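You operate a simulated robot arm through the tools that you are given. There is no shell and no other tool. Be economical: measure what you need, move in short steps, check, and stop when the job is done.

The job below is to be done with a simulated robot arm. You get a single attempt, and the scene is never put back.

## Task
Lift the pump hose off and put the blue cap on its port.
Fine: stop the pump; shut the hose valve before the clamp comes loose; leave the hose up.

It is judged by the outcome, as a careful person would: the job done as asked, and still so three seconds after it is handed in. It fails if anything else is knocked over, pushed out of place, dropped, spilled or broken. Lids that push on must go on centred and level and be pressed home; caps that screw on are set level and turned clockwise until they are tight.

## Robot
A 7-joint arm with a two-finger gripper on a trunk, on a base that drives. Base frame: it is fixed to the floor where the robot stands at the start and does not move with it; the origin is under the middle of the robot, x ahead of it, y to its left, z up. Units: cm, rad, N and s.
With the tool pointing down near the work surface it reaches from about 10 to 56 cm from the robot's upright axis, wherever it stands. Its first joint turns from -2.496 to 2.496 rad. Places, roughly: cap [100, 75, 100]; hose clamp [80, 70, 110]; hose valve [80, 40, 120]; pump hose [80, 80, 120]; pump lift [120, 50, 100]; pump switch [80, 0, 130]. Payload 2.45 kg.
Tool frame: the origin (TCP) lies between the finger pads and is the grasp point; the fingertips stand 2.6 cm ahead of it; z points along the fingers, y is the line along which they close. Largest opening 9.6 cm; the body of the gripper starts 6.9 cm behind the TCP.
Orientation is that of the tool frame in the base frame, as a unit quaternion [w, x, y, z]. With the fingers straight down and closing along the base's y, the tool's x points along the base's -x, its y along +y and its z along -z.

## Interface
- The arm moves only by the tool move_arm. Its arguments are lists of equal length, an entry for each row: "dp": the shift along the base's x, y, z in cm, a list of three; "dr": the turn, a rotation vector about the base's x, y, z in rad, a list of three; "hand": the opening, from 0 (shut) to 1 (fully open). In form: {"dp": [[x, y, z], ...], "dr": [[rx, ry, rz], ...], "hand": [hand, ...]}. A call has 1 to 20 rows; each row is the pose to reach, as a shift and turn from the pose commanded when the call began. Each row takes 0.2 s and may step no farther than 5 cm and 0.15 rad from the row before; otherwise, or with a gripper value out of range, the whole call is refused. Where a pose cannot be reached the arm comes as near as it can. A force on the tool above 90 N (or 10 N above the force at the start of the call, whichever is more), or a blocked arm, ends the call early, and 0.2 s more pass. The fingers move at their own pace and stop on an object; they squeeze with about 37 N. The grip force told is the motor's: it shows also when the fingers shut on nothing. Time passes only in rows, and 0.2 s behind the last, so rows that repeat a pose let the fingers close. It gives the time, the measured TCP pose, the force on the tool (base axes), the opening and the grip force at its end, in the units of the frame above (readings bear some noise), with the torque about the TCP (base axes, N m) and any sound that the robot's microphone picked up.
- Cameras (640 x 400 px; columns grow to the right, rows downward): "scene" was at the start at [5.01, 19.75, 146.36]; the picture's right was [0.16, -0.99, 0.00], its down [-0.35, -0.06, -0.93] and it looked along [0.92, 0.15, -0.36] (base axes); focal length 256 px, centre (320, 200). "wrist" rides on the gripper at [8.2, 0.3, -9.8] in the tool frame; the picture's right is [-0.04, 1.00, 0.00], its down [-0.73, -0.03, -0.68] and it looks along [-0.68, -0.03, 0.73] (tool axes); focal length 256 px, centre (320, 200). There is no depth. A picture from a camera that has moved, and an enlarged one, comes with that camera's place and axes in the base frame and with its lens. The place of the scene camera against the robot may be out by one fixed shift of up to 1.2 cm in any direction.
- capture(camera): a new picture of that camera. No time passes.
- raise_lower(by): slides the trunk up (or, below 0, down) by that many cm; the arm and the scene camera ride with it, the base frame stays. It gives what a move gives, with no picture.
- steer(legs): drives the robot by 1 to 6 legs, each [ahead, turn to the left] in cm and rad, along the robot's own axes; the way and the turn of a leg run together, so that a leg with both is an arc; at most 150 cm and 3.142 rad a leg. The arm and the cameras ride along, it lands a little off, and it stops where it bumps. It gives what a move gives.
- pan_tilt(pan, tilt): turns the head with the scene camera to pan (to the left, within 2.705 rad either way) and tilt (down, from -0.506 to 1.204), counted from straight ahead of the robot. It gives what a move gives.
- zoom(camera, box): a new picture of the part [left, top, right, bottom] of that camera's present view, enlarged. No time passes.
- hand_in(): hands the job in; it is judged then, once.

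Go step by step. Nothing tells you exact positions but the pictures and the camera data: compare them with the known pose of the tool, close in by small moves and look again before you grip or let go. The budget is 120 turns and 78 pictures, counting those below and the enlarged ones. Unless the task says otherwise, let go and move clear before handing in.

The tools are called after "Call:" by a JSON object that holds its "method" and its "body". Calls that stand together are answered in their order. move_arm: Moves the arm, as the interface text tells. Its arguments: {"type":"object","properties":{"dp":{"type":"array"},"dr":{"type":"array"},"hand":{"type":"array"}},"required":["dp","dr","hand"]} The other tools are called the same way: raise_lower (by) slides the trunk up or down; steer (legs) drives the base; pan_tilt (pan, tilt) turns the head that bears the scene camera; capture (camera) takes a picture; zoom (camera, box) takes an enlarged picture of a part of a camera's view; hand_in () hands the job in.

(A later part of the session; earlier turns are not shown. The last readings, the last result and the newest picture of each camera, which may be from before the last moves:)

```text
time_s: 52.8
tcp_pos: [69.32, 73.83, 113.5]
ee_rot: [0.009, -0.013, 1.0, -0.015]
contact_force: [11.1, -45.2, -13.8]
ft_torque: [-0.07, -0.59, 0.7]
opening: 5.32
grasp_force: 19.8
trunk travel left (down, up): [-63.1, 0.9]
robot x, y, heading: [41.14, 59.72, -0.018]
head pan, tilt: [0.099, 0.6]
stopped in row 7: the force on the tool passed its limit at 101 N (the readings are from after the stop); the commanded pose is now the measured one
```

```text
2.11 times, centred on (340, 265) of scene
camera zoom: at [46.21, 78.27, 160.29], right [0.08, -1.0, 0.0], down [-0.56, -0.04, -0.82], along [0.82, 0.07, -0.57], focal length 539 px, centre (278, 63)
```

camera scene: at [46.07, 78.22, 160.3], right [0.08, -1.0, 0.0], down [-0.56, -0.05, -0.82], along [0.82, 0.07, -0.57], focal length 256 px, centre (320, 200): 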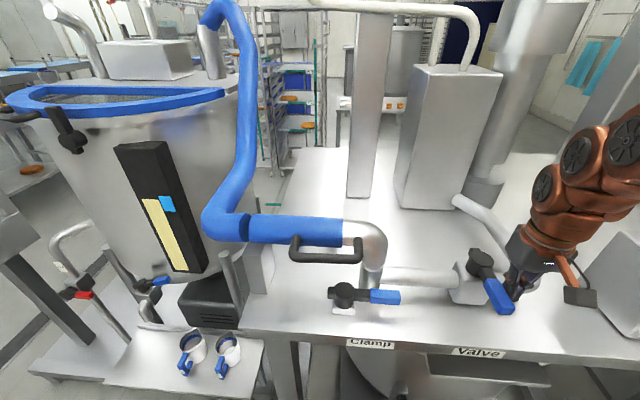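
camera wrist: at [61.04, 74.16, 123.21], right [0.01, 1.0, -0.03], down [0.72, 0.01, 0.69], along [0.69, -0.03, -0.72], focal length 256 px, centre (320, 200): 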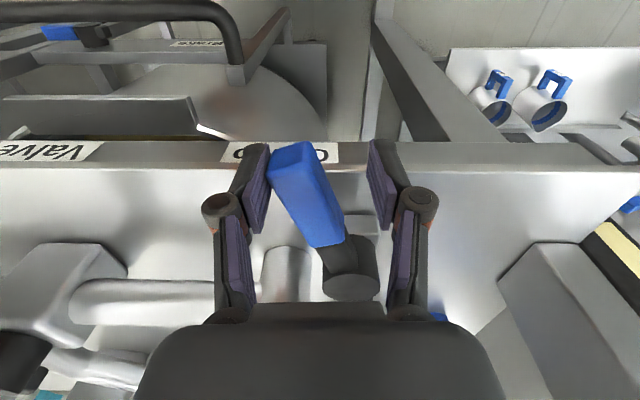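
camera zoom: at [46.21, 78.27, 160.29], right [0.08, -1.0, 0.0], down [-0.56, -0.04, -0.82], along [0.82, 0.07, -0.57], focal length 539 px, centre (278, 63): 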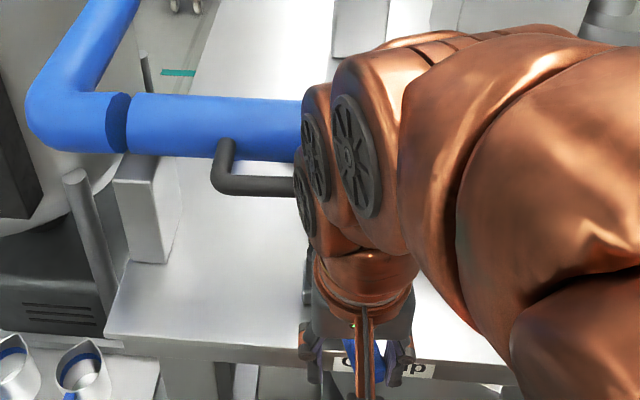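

The lever hit its stop at roughly 70°, which should be fully open. I open the fingers, lift away and back off to look.

Call:
{"method": "move_arm", "body": {"dp": [[0, -0.6, 0], [0, -0.6, 0], [-0.5, -0.6, 3], [-1, -0.6, 7], [-2, -0.6, 11], [-4, -4, 13], [-4, -9, 13]], "dr": [[0, 0, 0], [0, 0, 0], [0, 0, 0], [0, 0, 0], [0, 0, 0], [0, 0, 0], [0, 0, 0]], "hand": [0.8, 0.8, 0.8, 0.8, 0.8, 0.8, 0.8]}}

Call:
{"method": "capture", "body": {"camera": "wrist"}}

Call:
{"method": "zoom", "body": {"camera": "scene", "box": [180, 150, 480, 340]}}

```text
time_s: 54.4
tcp_pos: [65.31, 65.57, 126.96]
ee_rot: [0.014, -0.016, 1.0, -0.011]
contact_force: [0.1, 0.6, -0.9]
ft_torque: [-0.04, 0.0, 0.0]
opening: 7.68
grasp_force: 0.0
trunk travel left (down, up): [-63.1, 0.9]
robot x, y, heading: [41.23, 59.51, -0.013]
head pan, tilt: [0.099, 0.6]
```

```text
39 pictures are left
camera wrist: at [56.87, 65.79, 136.34], right [0.01, 1.0, -0.02], down [0.71, 0.01, 0.7], along [0.7, -0.02, -0.71], focal length 256 px, centre (320, 200)
```

wrist: 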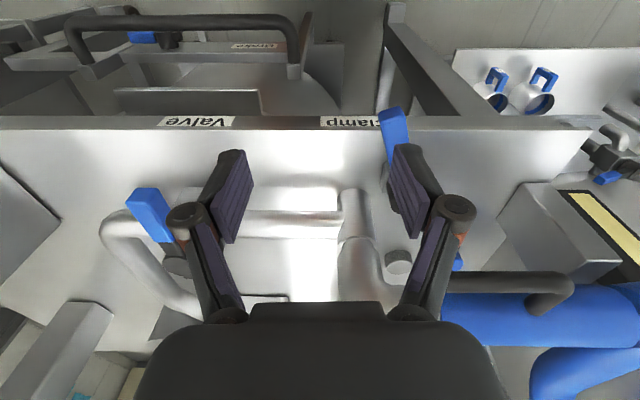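

```text
2.11 times, centred on (330, 245) of scene
camera zoom: at [46.06, 78.45, 160.31], right [0.05, -1.0, 0.0], down [-0.55, -0.03, -0.83], along [0.83, 0.04, -0.56], focal length 539 px, centre (299, 105)
```

zoom: 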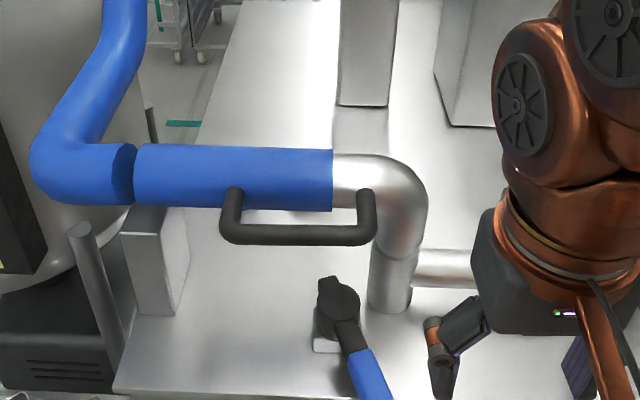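

The clamp lever is open and clear. The hose handle bar runs along y (≈73–86) at x≈77.3, z≈125.4; the hose seems to hinge near y≈95. I'll grasp the bar from the front with a horizontal tool, so first I back up a bit and pitch the tool forward.

Call:
{"method": "steer", "body": {"legs": [[-8, 0]]}}

Call:
{"method": "move_arm", "body": {"dp": [[0, 1, 0], [0, 2, 0], [0, 3, 0], [0, 4, 0], [0, 5, 0], [0, 6, 0], [0, 7, 0], [0, 8, 0], [0, 9, 0], [0, 10, 0], [0, 12, 0]], "dr": [[0, -0.143, 0], [0, -0.286, 0], [0, -0.428, 0], [0, -0.571, 0], [0, -0.714, 0], [0, -0.857, 0], [0, -1.0, 0], [0, -1.142, 0], [0, -1.285, 0], [0, -1.428, 0], [0, -1.571, 0]], "hand": [0.6, 0.6, 0.6, 0.6, 0.6, 0.6, 0.6, 0.6, 0.6, 0.6, 0.6]}}

```text
time_s: 55.5
tcp_pos: [57.3, 65.55, 126.57]
ee_rot: [0.011, -0.014, 1.0, -0.012]
contact_force: [0.9, -0.2, -0.1]
ft_torque: [-0.01, 0.02, 0.02]
opening: 7.65
grasp_force: 0.0
trunk travel left (down, up): [-63.1, 0.9]
robot x, y, heading: [33.18, 59.74, -0.016]
head pan, tilt: [0.099, 0.6]
```

```text
time_s: 58.1
tcp_pos: [55.39, 72.04, 133.09]
ee_rot: [0.61, 0.099, 0.785, 0.031]
contact_force: [0.0, -0.6, 0.8]
ft_torque: [0.01, -0.03, -0.02]
opening: 5.75
grasp_force: 0.0
out of reach, approached as far as the arm can: row 7, 8, 9, 10, 11
trunk travel left (down, up): [-63.1, 0.9]
robot x, y, heading: [33.28, 59.62, -0.015]
head pan, tilt: [0.099, 0.6]
stopped in row 11: the arm was blocked; the commanded pose is now the measured one
```

Too close in for that pose; I extend forward while rolling the tool to the wanted orientation.

Call:
{"method": "move_arm", "body": {"dp": [[3, 0, 0], [6, 1, 0], [8, 2, 0], [10, 3, -1], [11, 4, -2], [11.6, 5, -3], [11.6, 6, -4], [11.6, 7, -5], [11.6, 8, -6], [11.6, 8, -6.5], [11.6, 8, -7]], "dr": [[0, 0, 0], [0.138, -0.026, -0.012], [0.275, -0.053, -0.023], [0.413, -0.079, -0.035], [0.55, -0.106, -0.046], [0.688, -0.132, -0.058], [0.826, -0.158, -0.07], [0.963, -0.185, -0.081], [1.1, -0.211, -0.093], [1.238, -0.238, -0.104], [1.376, -0.264, -0.116]], "hand": [0.5, 0.5, 0.5, 0.5, 0.5, 0.5, 0.5, 0.5, 0.5, 0.5, 0.5]}}

Call:
{"method": "capture", "body": {"camera": "wrist"}}

Call:
{"method": "capture", "body": {"camera": "scene"}}

```text
time_s: 60.7
tcp_pos: [69.18, 78.33, 139.41]
ee_rot: [0.455, 0.521, 0.519, 0.502]
contact_force: [0.5, 0.5, -0.2]
ft_torque: [0.01, 0.0, 0.0]
opening: 4.84
grasp_force: 0.1
out of reach, approached as far as the arm can: row 2, 3, 4, 5, 6, 7, 8, 9, 10, 11
trunk travel left (down, up): [-63.1, 0.9]
robot x, y, heading: [32.92, 59.75, -0.017]
head pan, tilt: [0.099, 0.6]
stopped in row 11: the arm was blocked; the commanded pose is now the measured one
```

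```text
37 pictures are left
camera wrist: at [59.01, 86.04, 140.84], right [0.09, -0.09, 0.99], down [-0.65, -0.76, -0.01], along [0.76, -0.64, -0.12], focal length 256 px, centre (320, 200)
```

wrist: 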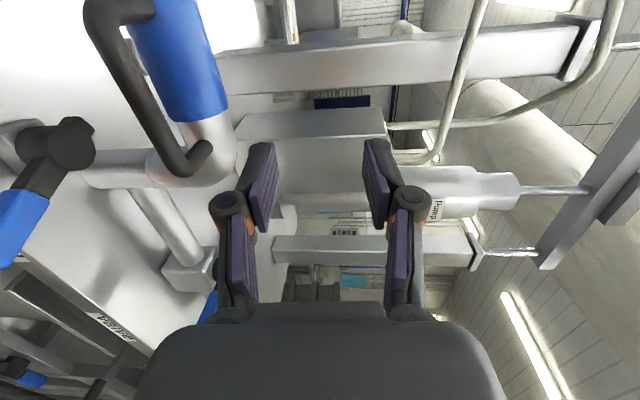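

```text
36 pictures are left
camera scene: at [38.0, 78.83, 160.22], right [0.08, -1.0, 0.0], down [-0.56, -0.05, -0.83], along [0.82, 0.07, -0.56], focal length 256 px, centre (320, 200)
```

scene: 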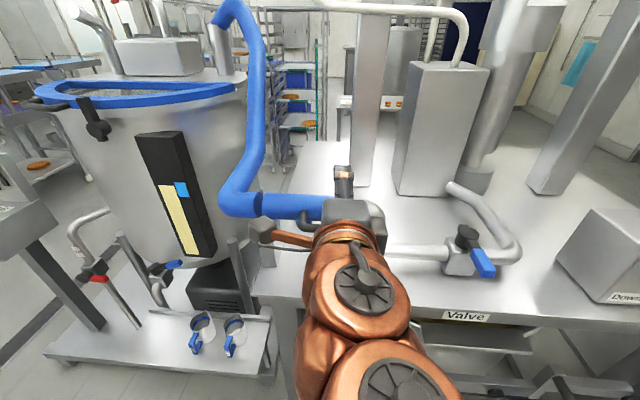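

The horizontal tool works but only at a greater height; lowering the trunk will bring it to the bar, and raising it will lift the hose.

Call:
{"method": "raise_lower", "body": {"by": -13.5}}

Call:
{"method": "capture", "body": {"camera": "wrist"}}

Call:
{"method": "capture", "body": {"camera": "scene"}}

```text
time_s: 62.3
tcp_pos: [69.03, 78.71, 125.92]
ee_rot: [0.453, 0.521, 0.519, 0.504]
contact_force: [-1.0, 0.1, 0.1]
ft_torque: [0.02, -0.02, 0.02]
opening: 4.78
grasp_force: 0.0
trunk travel left (down, up): [-49.6, 14.4]
robot x, y, heading: [32.99, 59.61, -0.01]
head pan, tilt: [0.099, 0.6]
```

```text
35 pictures are left
camera wrist: at [58.91, 86.19, 127.41], right [0.09, -0.09, 0.99], down [-0.64, -0.77, -0.01], along [0.76, -0.64, -0.12], focal length 256 px, centre (320, 200)
```

wrist: 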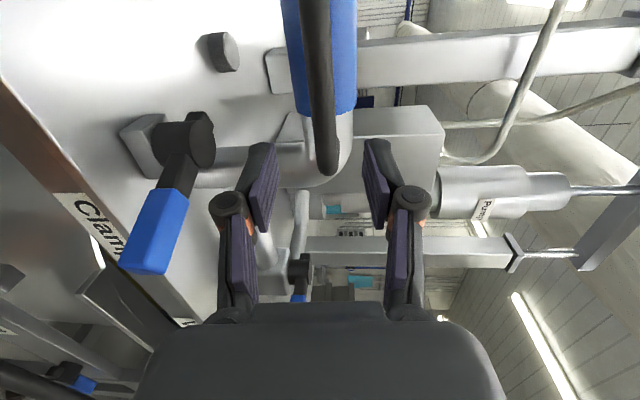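

```text
34 pictures are left
camera scene: at [38.0, 78.84, 146.72], right [0.08, -1.0, 0.0], down [-0.56, -0.05, -0.83], along [0.82, 0.07, -0.56], focal length 256 px, centre (320, 200)
```

scene: 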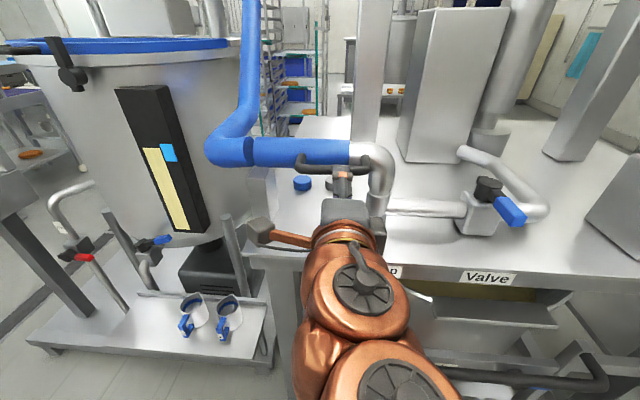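

The bar lies level between the fingers (z≈125.5). I advance onto it and close.

Call:
{"method": "move_arm", "body": {"dp": [[3, 0.5, -0.4], [6, 1, -0.4], [8, 1, -0.4], [8, 1, -0.4]], "dr": [[0, 0, 0], [0, 0, 0], [0, 0, 0], [0, 0, 0]], "hand": [0.5, 0.5, 0.5, 0.5]}}

Call:
{"method": "capture", "body": {"camera": "wrist"}}

```text
time_s: 63.5
tcp_pos: [73.38, 75.66, 132.58]
ee_rot: [0.432, 0.523, 0.458, 0.574]
contact_force: [-0.4, 0.3, 1.0]
ft_torque: [0.02, -0.01, 0.0]
opening: 4.79
grasp_force: 0.0
trunk travel left (down, up): [-49.6, 14.4]
robot x, y, heading: [33.07, 59.78, -0.016]
head pan, tilt: [0.099, 0.6]
stopped in row 4: the arm was blocked; the commanded pose is now the measured one
```

```text
33 pictures are left
camera wrist: at [62.87, 82.67, 134.22], right [-0.02, -0.25, 0.97], down [-0.62, -0.76, -0.2], along [0.79, -0.6, -0.14], focal length 256 px, centre (320, 200)
```

wrist: 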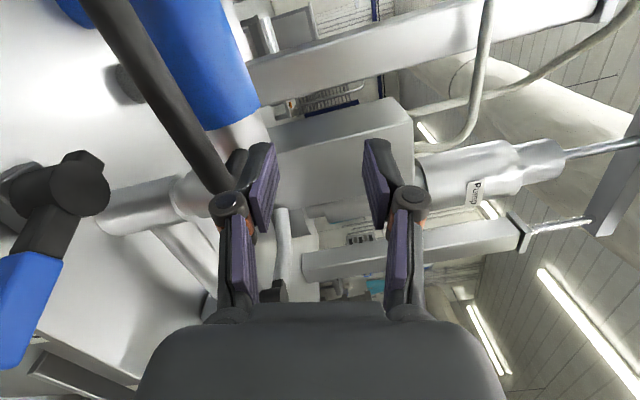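

That pose was cramped by being too near; I back the base off 15 cm and re-approach with the arm more extended.

Call:
{"method": "steer", "body": {"legs": [[-15, 0]]}}

Call:
{"method": "move_arm", "body": {"dp": [[2, 1, -1.5], [4, 2, -3], [6, 3, -4.5], [8, 4, -6], [10, 4, -7.1], [10, 4, -7.1]], "dr": [[-0.04, 0.005, -0.015], [-0.08, 0.01, -0.03], [-0.12, 0.015, -0.045], [-0.16, 0.02, -0.06], [-0.207, 0.025, -0.077], [-0.207, 0.025, -0.077]], "hand": [0.5, 0.5, 0.5, 0.5, 0.5, 0.5]}}

```text
time_s: 64.9
tcp_pos: [58.11, 75.99, 132.78]
ee_rot: [0.431, 0.521, 0.459, 0.577]
contact_force: [0.2, 0.0, 0.4]
ft_torque: [0.01, 0.01, 0.01]
opening: 4.82
grasp_force: 0.0
trunk travel left (down, up): [-49.6, 14.4]
robot x, y, heading: [18.07, 59.51, -0.017]
head pan, tilt: [0.099, 0.6]
```

```text
time_s: 66.1
tcp_pos: [57.11, 75.44, 138.89]
ee_rot: [0.44, 0.475, 0.401, 0.648]
contact_force: [-0.6, 0.7, 0.4]
ft_torque: [0.04, -0.01, 0.0]
opening: 4.78
grasp_force: 0.1
trunk travel left (down, up): [-49.6, 14.4]
robot x, y, heading: [17.98, 60.35, -0.019]
head pan, tilt: [0.099, 0.6]
stopped in row 6: the arm was blocked; the commanded pose is now the measured one
```

The wrist ended in a joint limit. I unwind to tool-down in free space and then approach from the other wrist side, with a tilted grip.

Call:
{"method": "move_arm", "body": {"dp": [[0, 0, -1], [0, 0, -2], [0, 0, -3], [0, 0, -4], [0, 0, -6], [0, 0, -8], [0, 0, -10], [0, 0, -12], [0, 0, -14], [0, 0, -16], [0, 0, -18], [0, 0, -18], [0, 0, -18], [0, 0, -18], [0, 0, -18], [0, 0, -18], [0, 0, -18]], "dr": [[-0.102, 0.07, 0.075], [-0.205, 0.139, 0.15], [-0.307, 0.209, 0.225], [-0.41, 0.278, 0.3], [-0.512, 0.348, 0.375], [-0.614, 0.417, 0.45], [-0.717, 0.487, 0.525], [-0.819, 0.556, 0.6], [-0.921, 0.626, 0.676], [-1.024, 0.695, 0.751], [-1.126, 0.765, 0.826], [-1.229, 0.834, 0.901], [-1.331, 0.904, 0.976], [-1.433, 0.973, 1.051], [-1.536, 1.043, 1.126], [-1.638, 1.112, 1.201], [-1.638, 1.112, 1.201]], "hand": [0.5, 0.5, 0.5, 0.5, 0.5, 0.5, 0.5, 0.5, 0.5, 0.5, 0.5, 0.5, 0.5, 0.5, 0.5, 0.5, 0.5]}}

```text
time_s: 69.7
tcp_pos: [57.15, 75.4, 121.32]
ee_rot: [0.001, -0.003, 1.0, 0.001]
contact_force: [-0.2, 1.1, 1.0]
ft_torque: [0.0, 0.0, -0.02]
opening: 4.81
grasp_force: 0.0
trunk travel left (down, up): [-49.6, 14.4]
robot x, y, heading: [17.91, 59.96, -0.015]
head pan, tilt: [0.099, 0.6]
```

Tool-down again. Now rotate +90° about vertical (known to work).

Call:
{"method": "move_arm", "body": {"dp": [[0, 0, 0], [0, 0, 0], [0, 0, 0], [0, 0, 0], [0, 0, 0], [0, 0, 0], [0, 0, 0], [0, 0, 0], [0, 0, 0], [0, 0, 0], [0, 0, 0]], "dr": [[0, 0, 0.143], [0, 0, 0.286], [0, 0, 0.428], [0, 0, 0.571], [0, 0, 0.714], [0, 0, 0.857], [0, 0, 1.0], [0, 0, 1.142], [0, 0, 1.285], [0, 0, 1.428], [0, 0, 1.571]], "hand": [0.5, 0.5, 0.5, 0.5, 0.5, 0.5, 0.5, 0.5, 0.5, 0.5, 0.5]}}

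Call:
{"method": "move_arm", "body": {"dp": [[1, 0, 0], [2, 0, 0.5], [3, 0, 1], [4, 0, 1.5], [5, 0, 2], [6, 0, 2.5], [7, 0, 3], [8, 0, 3.5], [9, 0, 4], [10, 0, 4], [11, 0, 4]], "dr": [[0, -0.143, 0], [0, -0.286, 0], [0, -0.428, 0], [0, -0.571, 0], [0, -0.714, 0], [0, -0.857, 0], [0, -1.0, 0], [0, -1.142, 0], [0, -1.285, 0], [0, -1.428, 0], [0, -1.571, 0]], "hand": [0.5, 0.5, 0.5, 0.5, 0.5, 0.5, 0.5, 0.5, 0.5, 0.5, 0.5]}}

```text
time_s: 72.1
tcp_pos: [57.11, 75.41, 121.39]
ee_rot: [0.001, 0.71, -0.704, -0.003]
contact_force: [-0.4, -0.2, -0.1]
ft_torque: [0.02, -0.03, 0.01]
opening: 4.82
grasp_force: 0.1
trunk travel left (down, up): [-49.6, 14.4]
robot x, y, heading: [17.84, 59.68, -0.016]
head pan, tilt: [0.099, 0.6]
```

```text
time_s: 74.6
tcp_pos: [66.35, 79.86, 121.25]
ee_rot: [0.554, -0.502, 0.587, -0.311]
contact_force: [0.3, 0.1, 0.0]
ft_torque: [-0.02, -0.01, -0.02]
opening: 4.81
grasp_force: 0.2
trunk travel left (down, up): [-49.6, 14.4]
robot x, y, heading: [18.29, 60.0, -0.019]
head pan, tilt: [0.099, 0.6]
stopped in row 11: the arm was blocked; the commanded pose is now the measured one
```

Sideways-down grip is better: closing along x lets the bar tilt freely. I return to tool-down (fingers closing along x) and will straddle the bar from above.

Call:
{"method": "move_arm", "body": {"dp": [[0, 0, 0], [-1, 0, 0], [-2, 0, -1], [-3, 0, -2], [-4, 0, -3], [-5, 0, -3], [-6, 0, -3], [-7, 0, -3], [-8, 0, -3], [-8, 0, -3]], "dr": [[-0.037, 0.133, 0.013], [-0.075, 0.265, 0.026], [-0.112, 0.398, 0.039], [-0.149, 0.531, 0.052], [-0.187, 0.663, 0.065], [-0.224, 0.796, 0.078], [-0.261, 0.929, 0.091], [-0.298, 1.062, 0.104], [-0.336, 1.194, 0.117], [-0.373, 1.327, 0.13]], "hand": [0.35, 0.35, 0.35, 0.35, 0.35, 0.35, 0.35, 0.35, 0.35, 0.35]}}

Call:
{"method": "raise_lower", "body": {"by": 14}}

Call:
{"method": "steer", "body": {"legs": [[17, 0]]}}

Call:
{"method": "capture", "body": {"camera": "wrist"}}

```text
time_s: 76.8
tcp_pos: [58.1, 79.86, 118.13]
ee_rot: [-0.001, -0.707, 0.708, 0.002]
contact_force: [-0.9, 0.2, -0.7]
ft_torque: [0.01, -0.02, -0.01]
opening: 3.38
grasp_force: 0.2
trunk travel left (down, up): [-49.6, 14.4]
robot x, y, heading: [17.78, 59.86, -0.017]
head pan, tilt: [0.099, 0.6]
```

```text
time_s: 78.4
tcp_pos: [58.39, 79.96, 132.16]
ee_rot: [-0.001, -0.707, 0.708, 0.0]
contact_force: [-0.7, 0.9, 0.1]
ft_torque: [-0.03, 0.02, 0.04]
opening: 3.37
grasp_force: 0.0
trunk travel left (down, up): [-63.6, 0.4]
robot x, y, heading: [17.98, 60.29, -0.019]
head pan, tilt: [0.099, 0.6]
```

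```text
time_s: 79.9
tcp_pos: [75.32, 79.55, 132.17]
ee_rot: [0.001, 0.708, -0.707, 0.0]
contact_force: [0.3, 0.6, -0.1]
ft_torque: [-0.01, -0.01, -0.01]
opening: 3.38
grasp_force: 0.1
trunk travel left (down, up): [-63.6, 0.4]
robot x, y, heading: [34.66, 59.75, -0.022]
head pan, tilt: [0.099, 0.6]
```

```text
32 pictures are left
camera wrist: at [74.97, 71.44, 141.85], right [-1.0, 0.04, 0.0], down [0.03, 0.73, 0.68], along [0.03, 0.68, -0.73], focal length 256 px, centre (320, 200)
```

wrist: 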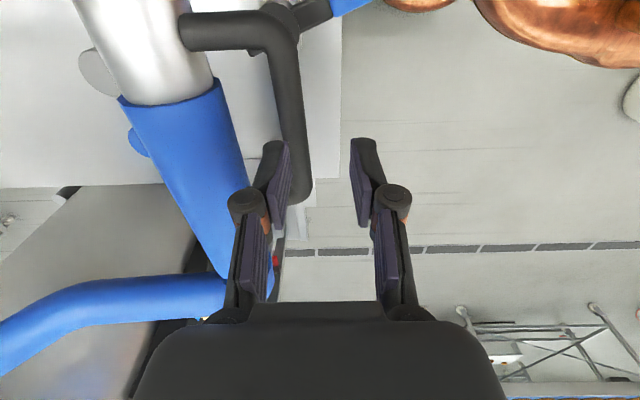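

Bar centre at x≈77.6, gap behind it ≈2 cm. I centre over it with 2.9 cm opening and come down.

Call:
{"method": "move_arm", "body": {"dp": [[2.25, 0.3, 0], [2.25, 0.3, 0], [2.25, 0.3, -2], [2.25, 0.3, -3.2]], "dr": [[0, 0, 0], [0, 0, 0], [0, 0, 0], [0, 0, 0]], "hand": [0.31, 0.31, 0.31, 0.31]}}

Call:
{"method": "capture", "body": {"camera": "wrist"}}

```text
time_s: 80.9
tcp_pos: [77.53, 79.91, 128.83]
ee_rot: [0.001, 0.707, -0.707, -0.002]
contact_force: [-0.2, 0.5, -0.2]
ft_torque: [-0.01, 0.0, 0.01]
opening: 2.97
grasp_force: 0.0
trunk travel left (down, up): [-63.6, 0.4]
robot x, y, heading: [34.8, 59.83, -0.018]
head pan, tilt: [0.099, 0.6]
```

```text
31 pictures are left
camera wrist: at [77.26, 71.71, 138.64], right [-1.0, 0.04, 0.0], down [0.03, 0.73, 0.68], along [0.03, 0.68, -0.73], focal length 256 px, centre (320, 200)
```

wrist: 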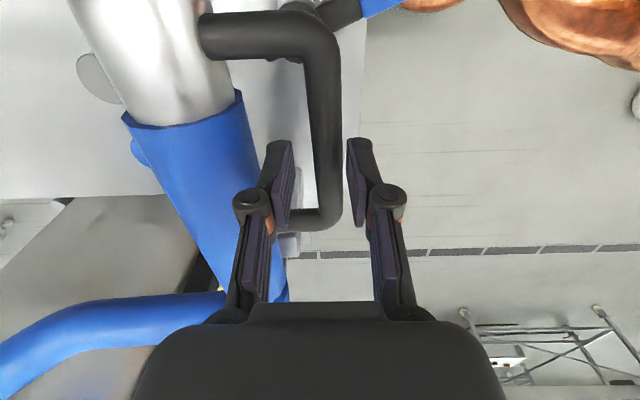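

Well centred. I come down and close on the bar.

Call:
{"method": "move_arm", "body": {"dp": [[-0.1, 0, -1.7], [-0.1, 0, -3.4], [-0.1, 0, -3.4], [-0.1, 0, -3.4], [-0.1, 0, -3.4]], "dr": [[0, 0, 0], [0, 0, 0], [0, 0, 0], [0, 0, 0], [0, 0, 0]], "hand": [0.31, 0.31, 0, 0, 0]}}

Call:
{"method": "zoom", "body": {"camera": "scene", "box": [180, 130, 460, 320]}}

```text
time_s: 82.1
tcp_pos: [77.25, 80.06, 125.55]
ee_rot: [0.001, 0.707, -0.707, -0.001]
contact_force: [-19.9, -1.9, -2.6]
ft_torque: [0.07, 0.01, 1.04]
opening: 1.71
grasp_force: 42.8
trunk travel left (down, up): [-63.6, 0.4]
robot x, y, heading: [35.34, 59.39, -0.015]
head pan, tilt: [0.099, 0.6]
```

```text
2.11 times, centred on (320, 225) of scene
camera zoom: at [39.71, 78.79, 160.72], right [0.08, -1.0, 0.0], down [-0.56, -0.05, -0.83], along [0.82, 0.07, -0.56], focal length 539 px, centre (320, 147)
```

zoom: 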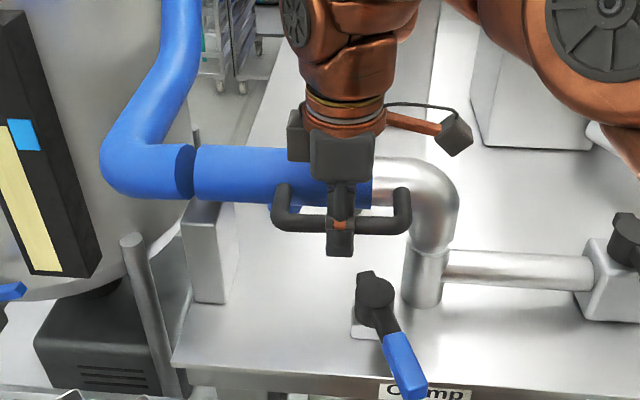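

Bar gripped (1.7 cm). I lift along the arc about the hinge near (y≈96.3, z≈126), rolling the tool with it.

Call:
{"method": "move_arm", "body": {"dp": [[0.2, 0.02, 0.8], [0.2, 0.08, 1.64], [0.2, 0.33, 3.26], [0.2, 0.73, 4.85]], "dr": [[-0.05, 0, 0], [-0.1, 0, 0], [-0.2, 0, 0], [-0.3, 0, 0]], "hand": [0, 0, 0, 0]}}

Call:
{"method": "capture", "body": {"camera": "scene"}}

```text
time_s: 83.1
tcp_pos: [77.23, 80.57, 129.13]
ee_rot: [0.104, 0.699, -0.699, 0.106]
contact_force: [-47.2, -6.0, 10.3]
ft_torque: [1.31, 0.43, 1.03]
opening: 1.74
grasp_force: 43.2
out of reach, approached as far as the arm can: row 4
trunk travel left (down, up): [-63.6, 0.4]
robot x, y, heading: [35.03, 59.6, -0.018]
head pan, tilt: [0.099, 0.6]
```

```text
29 pictures are left
camera scene: at [39.37, 78.71, 160.79], right [0.08, -1.0, 0.0], down [-0.56, -0.05, -0.83], along [0.82, 0.07, -0.56], focal length 256 px, centre (320, 200)
```

scene: 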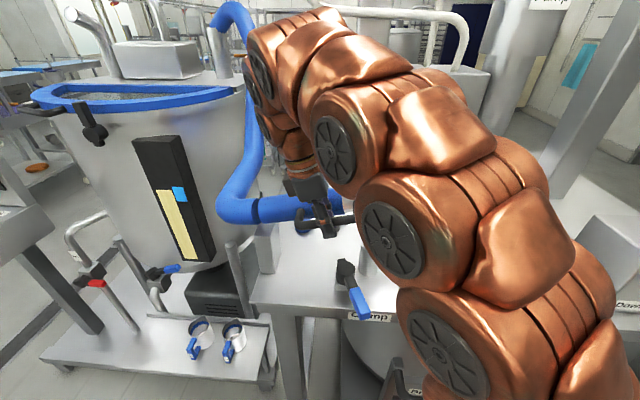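

The hose swings up. The forward roll limits height, so I continue the arc while rolling the hand the other way (the bar can pivot in the pads).

Call:
{"method": "move_arm", "body": {"dp": [[-0.3, 0.1, 0.4], [-0.3, 0.34, 1.27], [-0.3, 0.6, 2.0], [-0.3, 0.9, 2.81], [-0.3, 1.61, 4.28], [-0.3, 2.47, 5.68], [-0.3, 2.95, 6.35]], "dr": [[0.12, 0, 0], [0.24, 0, 0], [0.36, 0, 0], [0.48, 0, 0], [0.6, 0, 0], [0.72, 0, 0], [0.8, 0, 0]], "hand": [0, 0, 0, 0, 0, 0, 0]}}

Call:
{"method": "capture", "body": {"camera": "wrist"}}

```text
time_s: 84.7
tcp_pos: [77.2, 83.21, 135.25]
ee_rot: [-0.177, 0.685, -0.684, -0.175]
contact_force: [-36.8, -21.0, -7.7]
ft_torque: [-1.52, 0.95, 0.86]
opening: 1.81
grasp_force: 43.7
trunk travel left (down, up): [-63.6, 0.4]
robot x, y, heading: [34.73, 59.58, -0.016]
head pan, tilt: [0.099, 0.6]
```

```text
28 pictures are left
camera wrist: at [76.81, 71.33, 139.9], right [-1.0, 0.03, 0.02], down [0.03, 0.32, 0.95], along [0.03, 0.95, -0.32], focal length 256 px, centre (320, 200)
```

wrist: 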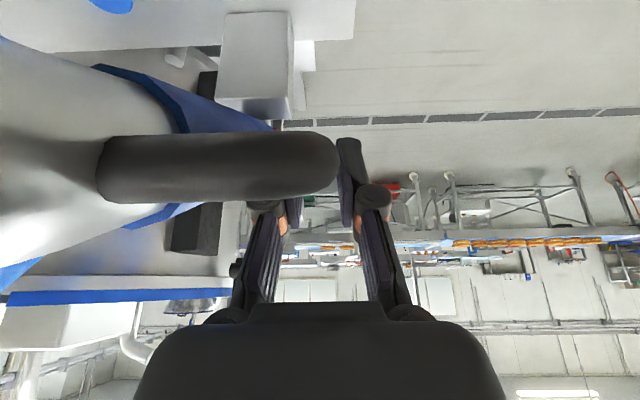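

The hose is up about 0.6 rad. Before deciding whether it holds, I test the load: nudge slightly down and up and read the forces.

Call:
{"method": "move_arm", "body": {"dp": [[0, 0, 0], [0, 0, 0]], "dr": [[0, 0, 0], [0, 0, 0]], "hand": [0, 0]}}

Call:
{"method": "move_arm", "body": {"dp": [[0, -0.2, -0.3], [0, -0.4, -0.6], [0, -0.4, -0.6]], "dr": [[0, 0, 0], [0, 0, 0], [0, 0, 0]], "hand": [0, 0, 0]}}

Call:
{"method": "move_arm", "body": {"dp": [[0, 0.2, 0.3], [0, 0.4, 0.6], [0, 0.4, 0.6]], "dr": [[0, 0, 0], [0, 0, 0], [0, 0, 0]], "hand": [0, 0, 0]}}

Call:
{"method": "capture", "body": {"camera": "scene"}}

```text
time_s: 85.3
tcp_pos: [77.18, 83.37, 135.3]
ee_rot: [-0.177, 0.685, -0.685, -0.176]
contact_force: [-33.7, -21.0, 2.5]
ft_torque: [-1.04, 0.99, 0.85]
opening: 1.77
grasp_force: 42.9
trunk travel left (down, up): [-63.6, 0.4]
robot x, y, heading: [34.94, 59.57, -0.02]
head pan, tilt: [0.099, 0.6]
```

```text
time_s: 86.1
tcp_pos: [77.11, 82.98, 134.63]
ee_rot: [-0.177, 0.686, -0.684, -0.175]
contact_force: [-25.3, -10.1, 17.9]
ft_torque: [1.08, 0.96, 0.73]
opening: 1.78
grasp_force: 42.8
trunk travel left (down, up): [-63.6, 0.4]
robot x, y, heading: [34.7, 59.65, -0.016]
head pan, tilt: [0.099, 0.6]
```

```text
time_s: 86.9
tcp_pos: [77.1, 83.36, 135.17]
ee_rot: [-0.174, 0.686, -0.684, -0.176]
contact_force: [-30.7, -17.6, -11.6]
ft_torque: [-1.44, 0.84, 0.8]
opening: 1.76
grasp_force: 42.9
trunk travel left (down, up): [-63.6, 0.4]
robot x, y, heading: [34.97, 59.71, -0.017]
head pan, tilt: [0.099, 0.6]
```

```text
27 pictures are left
camera scene: at [39.63, 78.6, 160.73], right [0.08, -1.0, 0.0], down [-0.56, -0.05, -0.83], along [0.82, 0.07, -0.56], focal length 256 px, centre (320, 200)
```

scene: 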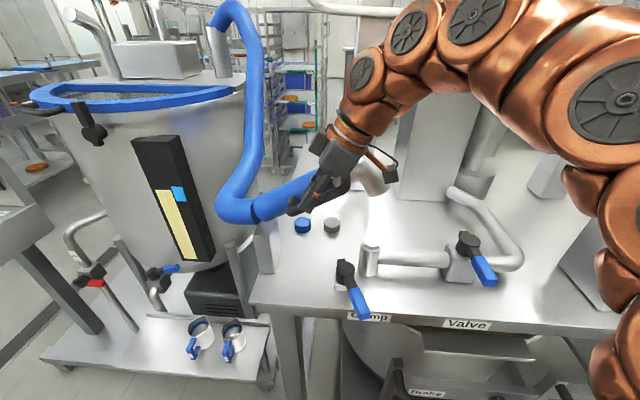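

Forces show the hinge holds mainly by friction (≈1.8 Nm to raise, ≈0.4 Nm to push down). I raise a bit more for a safer margin.

Call:
{"method": "move_arm", "body": {"dp": [[0.2, 0.5, 0.8], [0.2, 1.0, 1.5], [0.2, 1.5, 2.2], [0.2, 2.0, 2.8]], "dr": [[-0.05, 0, 0], [-0.1, 0, 0], [-0.15, 0, 0], [-0.2, 0, 0]], "hand": [0, 0, 0, 0]}}

```text
time_s: 87.9
tcp_pos: [77.19, 86.02, 138.01]
ee_rot: [-0.106, 0.701, -0.698, -0.106]
contact_force: [-47.2, 11.2, -26.5]
ft_torque: [-0.19, 1.2, 0.42]
opening: 1.8
grasp_force: 43.0
trunk travel left (down, up): [-63.6, 0.4]
robot x, y, heading: [34.92, 59.66, -0.014]
head pan, tilt: [0.099, 0.6]
```

That worked. I continue a bit higher.

Call:
{"method": "move_arm", "body": {"dp": [[-0.2, 0.7, 0.7], [-0.3, 1.4, 1.3], [-0.3, 2.1, 1.9], [-0.3, 2.9, 2.5]], "dr": [[-0.05, 0, 0], [-0.1, 0, 0], [-0.15, 0, 0], [-0.2, 0, 0]], "hand": [0, 0, 0, 0]}}

Call:
{"method": "capture", "body": {"camera": "scene"}}

```text
time_s: 88.9
tcp_pos: [77.07, 85.73, 135.56]
ee_rot: [0.041, -0.702, 0.711, 0.031]
contact_force: [73.2, -14.7, 19.6]
ft_torque: [0.25, -1.04, 0.71]
opening: 1.87
grasp_force: 43.6
out of reach, approached as far as the arm can: row 2, 3, 4
trunk travel left (down, up): [-63.6, 0.4]
robot x, y, heading: [35.32, 59.82, -0.023]
head pan, tilt: [0.099, 0.6]
```

```text
26 pictures are left
camera scene: at [40.88, 78.47, 160.81], right [0.08, -1.0, 0.0], down [-0.57, -0.04, -0.82], along [0.82, 0.07, -0.57], focal length 256 px, centre (320, 200)
```

scene: 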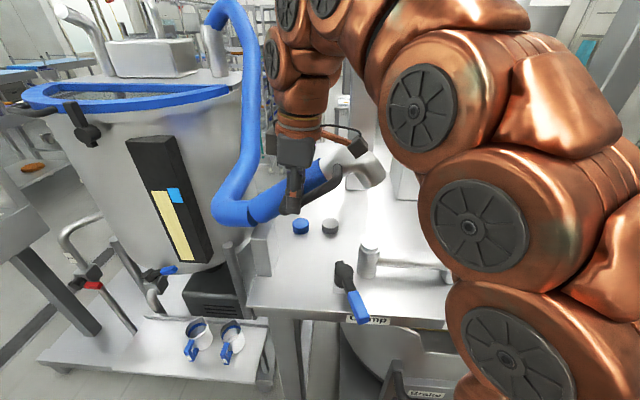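

Arm limit reached with hose ≈0.75 rad up. I relieve the side force and release gently to see whether it stays.

Call:
{"method": "move_arm", "body": {"dp": [[0.3, 0, 0.3], [0.4, 0, 0.3], [0.4, 0, 0.3]], "dr": [[0, 0, 0], [0, 0, 0], [0, 0, 0]], "hand": [0, 0, 0]}}

Call:
{"method": "move_arm", "body": {"dp": [[0, 0, 0], [0, 0, 0]], "dr": [[0, 0, 0], [0, 0, 0]], "hand": [0.24, 0.28]}}

Call:
{"method": "zoom", "body": {"camera": "scene", "box": [200, 120, 440, 280]}}

```text
time_s: 89.7
tcp_pos: [77.0, 85.74, 135.65]
ee_rot: [0.033, -0.705, 0.708, 0.034]
contact_force: [60.0, -22.3, -4.3]
ft_torque: [-1.01, -0.62, 0.78]
opening: 1.81
grasp_force: 43.5
trunk travel left (down, up): [-63.6, 0.4]
robot x, y, heading: [34.48, 59.79, -0.018]
head pan, tilt: [0.099, 0.6]
```

```text
time_s: 90.3
tcp_pos: [76.21, 86.4, 135.76]
ee_rot: [-0.035, 0.707, -0.706, -0.037]
contact_force: [15.5, 2.4, 1.0]
ft_torque: [0.21, -0.36, 0.23]
opening: 3.76
grasp_force: 7.5
trunk travel left (down, up): [-63.6, 0.4]
robot x, y, heading: [34.95, 59.68, -0.013]
head pan, tilt: [0.099, 0.6]
```

```text
2.50 times, centred on (320, 200) of scene
camera zoom: at [40.03, 78.78, 160.73], right [0.09, -1.0, 0.0], down [-0.56, -0.05, -0.82], along [0.82, 0.07, -0.57], focal length 641 px, centre (320, 200)
```

zoom: 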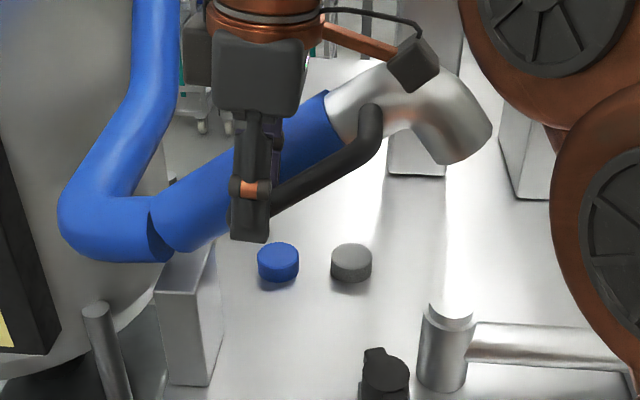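

The hose holds by itself. I withdraw the fingers from the handle loop by rolling the hand and rising.

Call:
{"method": "move_arm", "body": {"dp": [[0.4, 0, 0], [0.6, -0.3, 0.6], [0.6, -0.6, 1.2], [0.6, -1.0, 1.9], [0.6, -1.6, 2.6], [0.6, -2.2, 3.2]], "dr": [[0, 0, 0], [0.1, 0, 0], [0.2, 0, 0], [0.3, 0, 0], [0.4, 0, 0], [0.5, 0, 0]], "hand": [0.36, 0.36, 0.36, 0.36, 0.36, 0.36]}}

Call:
{"method": "zoom", "body": {"camera": "scene", "box": [200, 120, 440, 280]}}

```text
time_s: 91.7
tcp_pos: [76.65, 84.07, 139.11]
ee_rot: [-0.209, 0.676, -0.674, -0.21]
contact_force: [0.4, 0.5, -0.4]
ft_torque: [0.0, 0.02, 0.0]
opening: 3.48
grasp_force: 0.0
trunk travel left (down, up): [-63.6, 0.4]
robot x, y, heading: [34.95, 59.9, -0.019]
head pan, tilt: [0.099, 0.6]
```

```text
2.50 times, centred on (320, 200) of scene
camera zoom: at [39.91, 78.76, 160.72], right [0.08, -1.0, 0.0], down [-0.56, -0.05, -0.83], along [0.82, 0.07, -0.56], focal length 641 px, centre (320, 200)
```

zoom: 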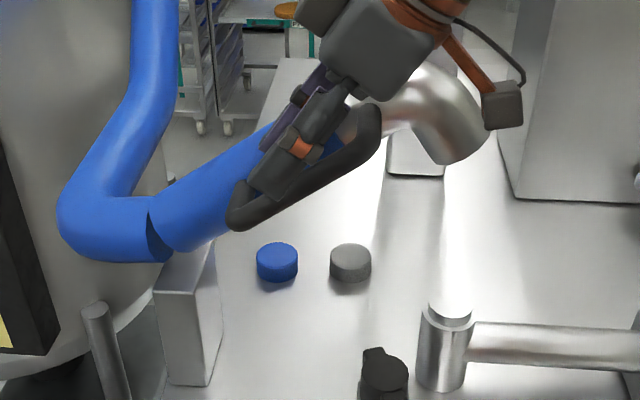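

Force-free, nearly out of the loop. A little higher, then withdraw toward me.

Call:
{"method": "move_arm", "body": {"dp": [[0, 0, 0.7], [0, 0, 1.4], [-1.5, 0, 1.4], [-3, 0, 1.4], [-5, 0, 1.4], [-8, 0, 1.4], [-11, -2, 1.4]], "dr": [[0.1, 0, 0], [0.15, 0, 0], [0.15, 0, 0], [0.15, 0, 0], [0.15, 0, 0], [0.15, 0, 0], [0.15, 0, 0]], "hand": [0.36, 0.36, 0.36, 0.36, 0.36, 0.36, 0.36]}}

Call:
{"method": "zoom", "body": {"camera": "scene", "box": [160, 80, 480, 300]}}

```text
time_s: 93.3
tcp_pos: [65.53, 82.15, 140.45]
ee_rot: [-0.259, 0.658, -0.658, -0.26]
contact_force: [0.2, -0.2, 0.1]
ft_torque: [-0.05, 0.0, 0.06]
opening: 3.45
grasp_force: 0.1
trunk travel left (down, up): [-63.6, 0.4]
robot x, y, heading: [34.81, 59.84, -0.015]
head pan, tilt: [0.099, 0.6]
```

```text
1.82 times, centred on (320, 190) of scene
camera zoom: at [39.95, 78.79, 160.71], right [0.08, -1.0, 0.0], down [-0.56, -0.05, -0.82], along [0.82, 0.07, -0.57], focal length 466 px, centre (320, 218)
```

zoom: 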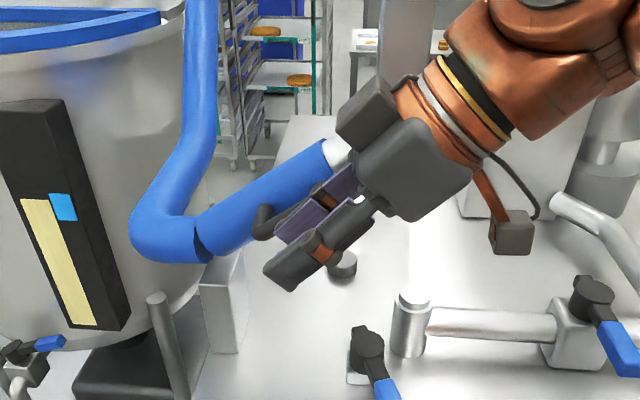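

The hand is clear and the hose stays. I look closely at the cap, the grey disc and the port.

Call:
{"method": "zoom", "body": {"camera": "scene", "box": [280, 190, 376, 250]}}

Call:
{"method": "capture", "body": {"camera": "wrist"}}

```text
6.67 times, centred on (328, 220) of scene
camera zoom: at [39.95, 78.79, 160.71], right [0.08, -1.0, 0.0], down [-0.56, -0.05, -0.82], along [0.82, 0.07, -0.57], focal length 1708 px, centre (267, 67)
```

zoom: 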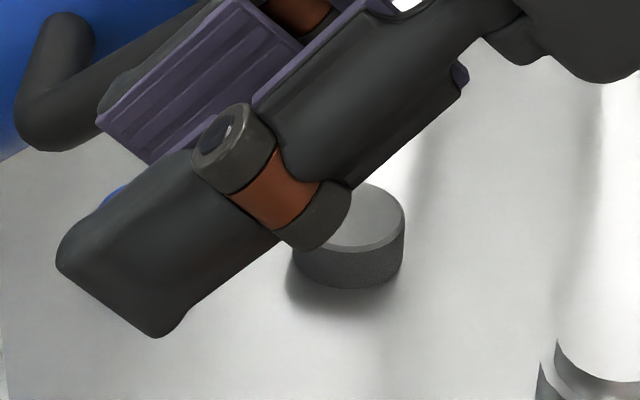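

```text
21 pictures are left
camera wrist: at [65.29, 69.37, 141.92], right [-1.0, 0.03, 0.03], down [0.03, 0.07, 1.0], along [0.03, 1.0, -0.07], focal length 256 px, centre (320, 200)
```

wrist: 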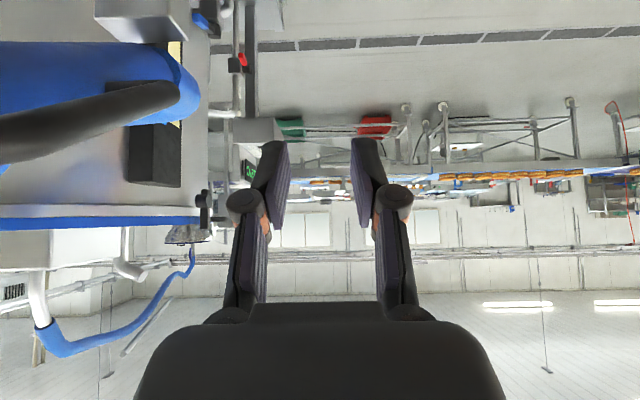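

The cap (~5 cm wide) sits at ≈(100.5,89), port top at ≈(84.5,70,117). I'll keep the hand tilted about x so the wrist leans away from the hose; first swing the hand clear to the right and drive a little closer.

Call:
{"method": "move_arm", "body": {"dp": [[-1, -4, -1], [-2, -8, -2], [-3, -12, -4], [-3, -16, -6], [-3, -20, -8], [-3, -24, -8]], "dr": [[0, 0, 0], [-0.05, 0, 0], [-0.1, 0, 0], [-0.15, 0, 0], [-0.2, 0, 0], [-0.2, 0, 0]], "hand": [0.4, 0.5, 0.6, 0.7, 0.75, 0.75]}}

Call:
{"method": "steer", "body": {"legs": [[12, 0]]}}

Call:
{"method": "move_arm", "body": {"dp": [[4, 1, 0], [8, 2, 0], [12, 2, 0], [16, 3, 0], [20, 5, 0], [23, 8, -1], [25, 11, -3]], "dr": [[0, 0, 0], [0, 0, 0], [0, 0, 0], [0, 0, 0], [0, 0, 0], [0, 0, 0], [0, 0, 0]], "hand": [0.75, 0.75, 0.75, 0.75, 0.75, 0.75, 0.75]}}

Call:
{"method": "capture", "body": {"camera": "wrist"}}

Call:
{"method": "capture", "body": {"camera": "scene"}}

```text
time_s: 94.7
tcp_pos: [62.48, 57.95, 132.44]
ee_rot: [-0.193, 0.681, -0.679, -0.193]
contact_force: [-0.6, 0.5, 0.0]
ft_torque: [-0.03, 0.0, 0.03]
opening: 7.2
grasp_force: 0.1
trunk travel left (down, up): [-63.6, 0.4]
robot x, y, heading: [34.88, 59.62, -0.016]
head pan, tilt: [0.099, 0.6]
```

```text
time_s: 96.0
tcp_pos: [73.43, 57.89, 132.46]
ee_rot: [-0.193, 0.68, -0.68, -0.193]
contact_force: [0.3, -0.5, -0.7]
ft_torque: [-0.01, -0.06, -0.03]
opening: 7.19
grasp_force: 0.1
trunk travel left (down, up): [-63.6, 0.4]
robot x, y, heading: [45.44, 59.63, -0.003]
head pan, tilt: [0.099, 0.6]
stopped in leg 1: the robot was blocked; the commanded pose is now the measured one
```

```text
time_s: 97.6
tcp_pos: [98.45, 68.85, 129.53]
ee_rot: [0.193, -0.68, 0.68, 0.192]
contact_force: [-0.4, -0.5, 0.3]
ft_torque: [0.02, 0.0, -0.02]
opening: 7.23
grasp_force: 0.1
trunk travel left (down, up): [-63.6, 0.4]
robot x, y, heading: [46.18, 59.64, -0.007]
head pan, tilt: [0.099, 0.6]
```

```text
20 pictures are left
camera wrist: at [98.13, 56.69, 133.53], right [-1.0, 0.03, 0.02], down [0.03, 0.27, 0.96], along [0.03, 0.96, -0.27], focal length 256 px, centre (320, 200)
```

wrist: 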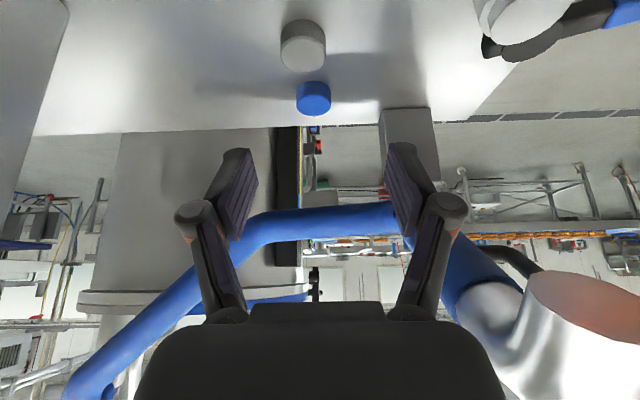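

```text
19 pictures are left
camera scene: at [50.46, 78.76, 160.72], right [0.09, -1.0, 0.0], down [-0.56, -0.05, -0.83], along [0.82, 0.08, -0.56], focal length 256 px, centre (320, 200)
```

scene: 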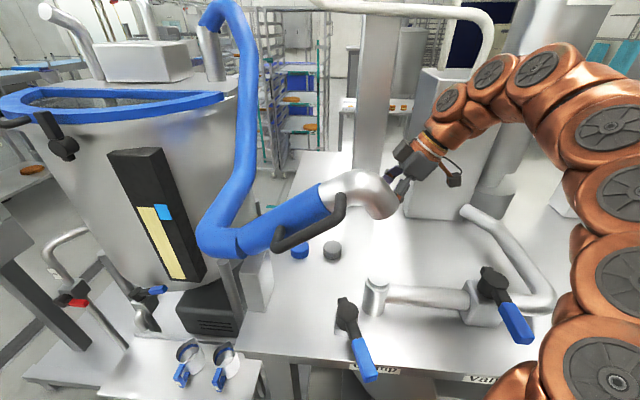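

Cap at ≈(100,88.5,109.5); the grey disc is at y≈80. The base touched something lightly, so I stay put. I approach the cap with the tilted hand, in stages.

Call:
{"method": "move_arm", "body": {"dp": [[0.5, 2, -1.5], [1, 4, -3], [1.5, 6, -4.5], [1.6, 8, -6], [1.6, 10, -7.5], [1.6, 12, -9]], "dr": [[0, 0, 0], [0, 0, 0], [0, 0, 0], [0, 0, 0], [0, 0, 0], [0, 0, 0]], "hand": [0.7, 0.7, 0.7, 0.7, 0.7, 0.7]}}

Call:
{"method": "capture", "body": {"camera": "wrist"}}

Call:
{"method": "zoom", "body": {"camera": "scene", "box": [220, 60, 580, 300]}}

```text
time_s: 99.0
tcp_pos: [99.89, 80.83, 120.28]
ee_rot: [-0.192, 0.68, -0.68, -0.193]
contact_force: [0.7, -0.2, -0.6]
ft_torque: [0.04, -0.01, 0.0]
opening: 6.71
grasp_force: 0.1
trunk travel left (down, up): [-63.6, 0.4]
robot x, y, heading: [46.02, 59.55, -0.006]
head pan, tilt: [0.099, 0.6]
```

```text
18 pictures are left
camera wrist: at [99.57, 68.75, 124.48], right [-1.0, 0.03, 0.02], down [0.03, 0.27, 0.96], along [0.03, 0.96, -0.27], focal length 256 px, centre (320, 200)
```

wrist: 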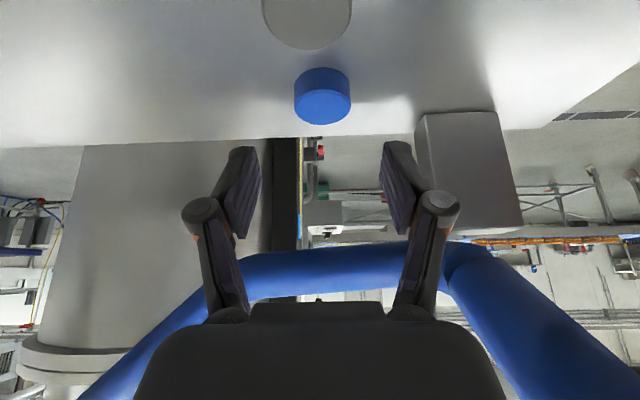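

```text
1.67 times, centred on (400, 180) of scene
camera zoom: at [50.47, 78.77, 160.72], right [0.09, -1.0, 0.0], down [-0.56, -0.05, -0.83], along [0.82, 0.08, -0.56], focal length 427 px, centre (187, 233)
```

zoom: 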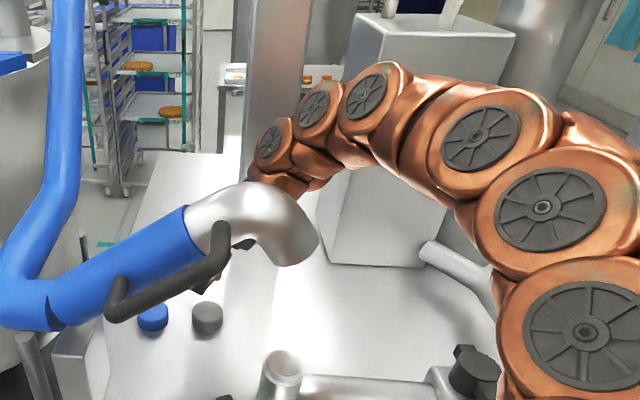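

Cap centre ≈(99.8,88.4,109.5), about 4.9 cm wide and 2.1 high. I move above it and descend, keeping the tips just off the table.

Call:
{"method": "move_arm", "body": {"dp": [[0, 3, -1], [0, 6.5, -2.5], [0, 6.5, -5], [0, 6.5, -6.8]], "dr": [[0, 0, 0], [0, 0, 0], [0, 0, 0], [0, 0, 0]], "hand": [0.7, 0.7, 0.7, 0.7]}}

Call:
{"method": "capture", "body": {"camera": "wrist"}}

```text
time_s: 100.0
tcp_pos: [100.0, 87.35, 113.58]
ee_rot: [0.194, -0.68, 0.681, 0.193]
contact_force: [-0.4, 0.0, -0.1]
ft_torque: [-0.02, -0.03, 0.03]
opening: 6.72
grasp_force: 0.2
trunk travel left (down, up): [-63.6, 0.4]
robot x, y, heading: [45.67, 59.68, -0.005]
head pan, tilt: [0.099, 0.6]
```

```text
16 pictures are left
camera wrist: at [99.61, 75.23, 117.67], right [-1.0, 0.03, 0.02], down [0.03, 0.27, 0.96], along [0.03, 0.96, -0.27], focal length 256 px, centre (320, 200)
```

wrist: 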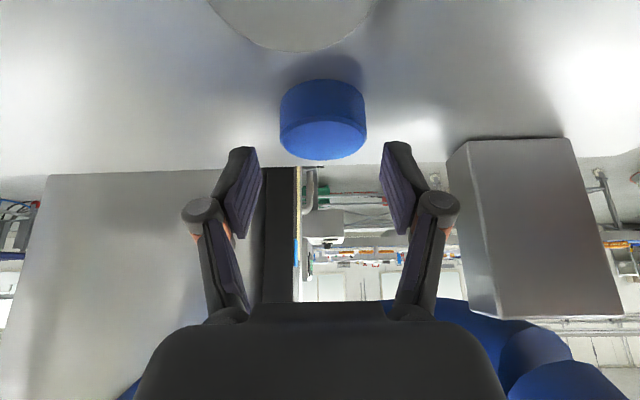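

Cap is centred between the fingers at x≈99.7. I go down the last bit and close.

Call:
{"method": "move_arm", "body": {"dp": [[-0.25, 0.1, -1], [-0.25, 0.1, -1.9], [-0.25, 0.1, -2.1], [-0.25, 0.1, -2.1], [-0.25, 0.1, -2.1], [-0.25, 0.1, -2.1]], "dr": [[0, 0, 0], [0, 0, 0], [0, 0, 0], [0, 0, 0], [0, 0, 0], [0, 0, 0]], "hand": [0.7, 0.7, 0.7, 0.3, 0.3, 0.3]}}

Call:
{"method": "capture", "body": {"camera": "wrist"}}

```text
time_s: 101.4
tcp_pos: [99.75, 87.48, 111.41]
ee_rot: [0.192, -0.68, 0.681, 0.192]
contact_force: [0.1, -0.7, 1.8]
ft_torque: [0.0, -0.04, 0.06]
opening: 5.11
grasp_force: 37.2
trunk travel left (down, up): [-63.6, 0.4]
robot x, y, heading: [45.63, 59.64, -0.004]
head pan, tilt: [0.099, 0.6]
```

```text
15 pictures are left
camera wrist: at [99.36, 75.32, 115.54], right [-1.0, 0.03, 0.02], down [0.03, 0.27, 0.96], along [0.03, 0.96, -0.27], focal length 256 px, centre (320, 200)
```

wrist: 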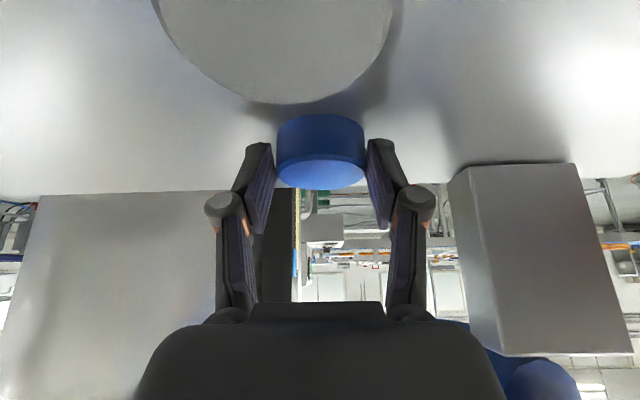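

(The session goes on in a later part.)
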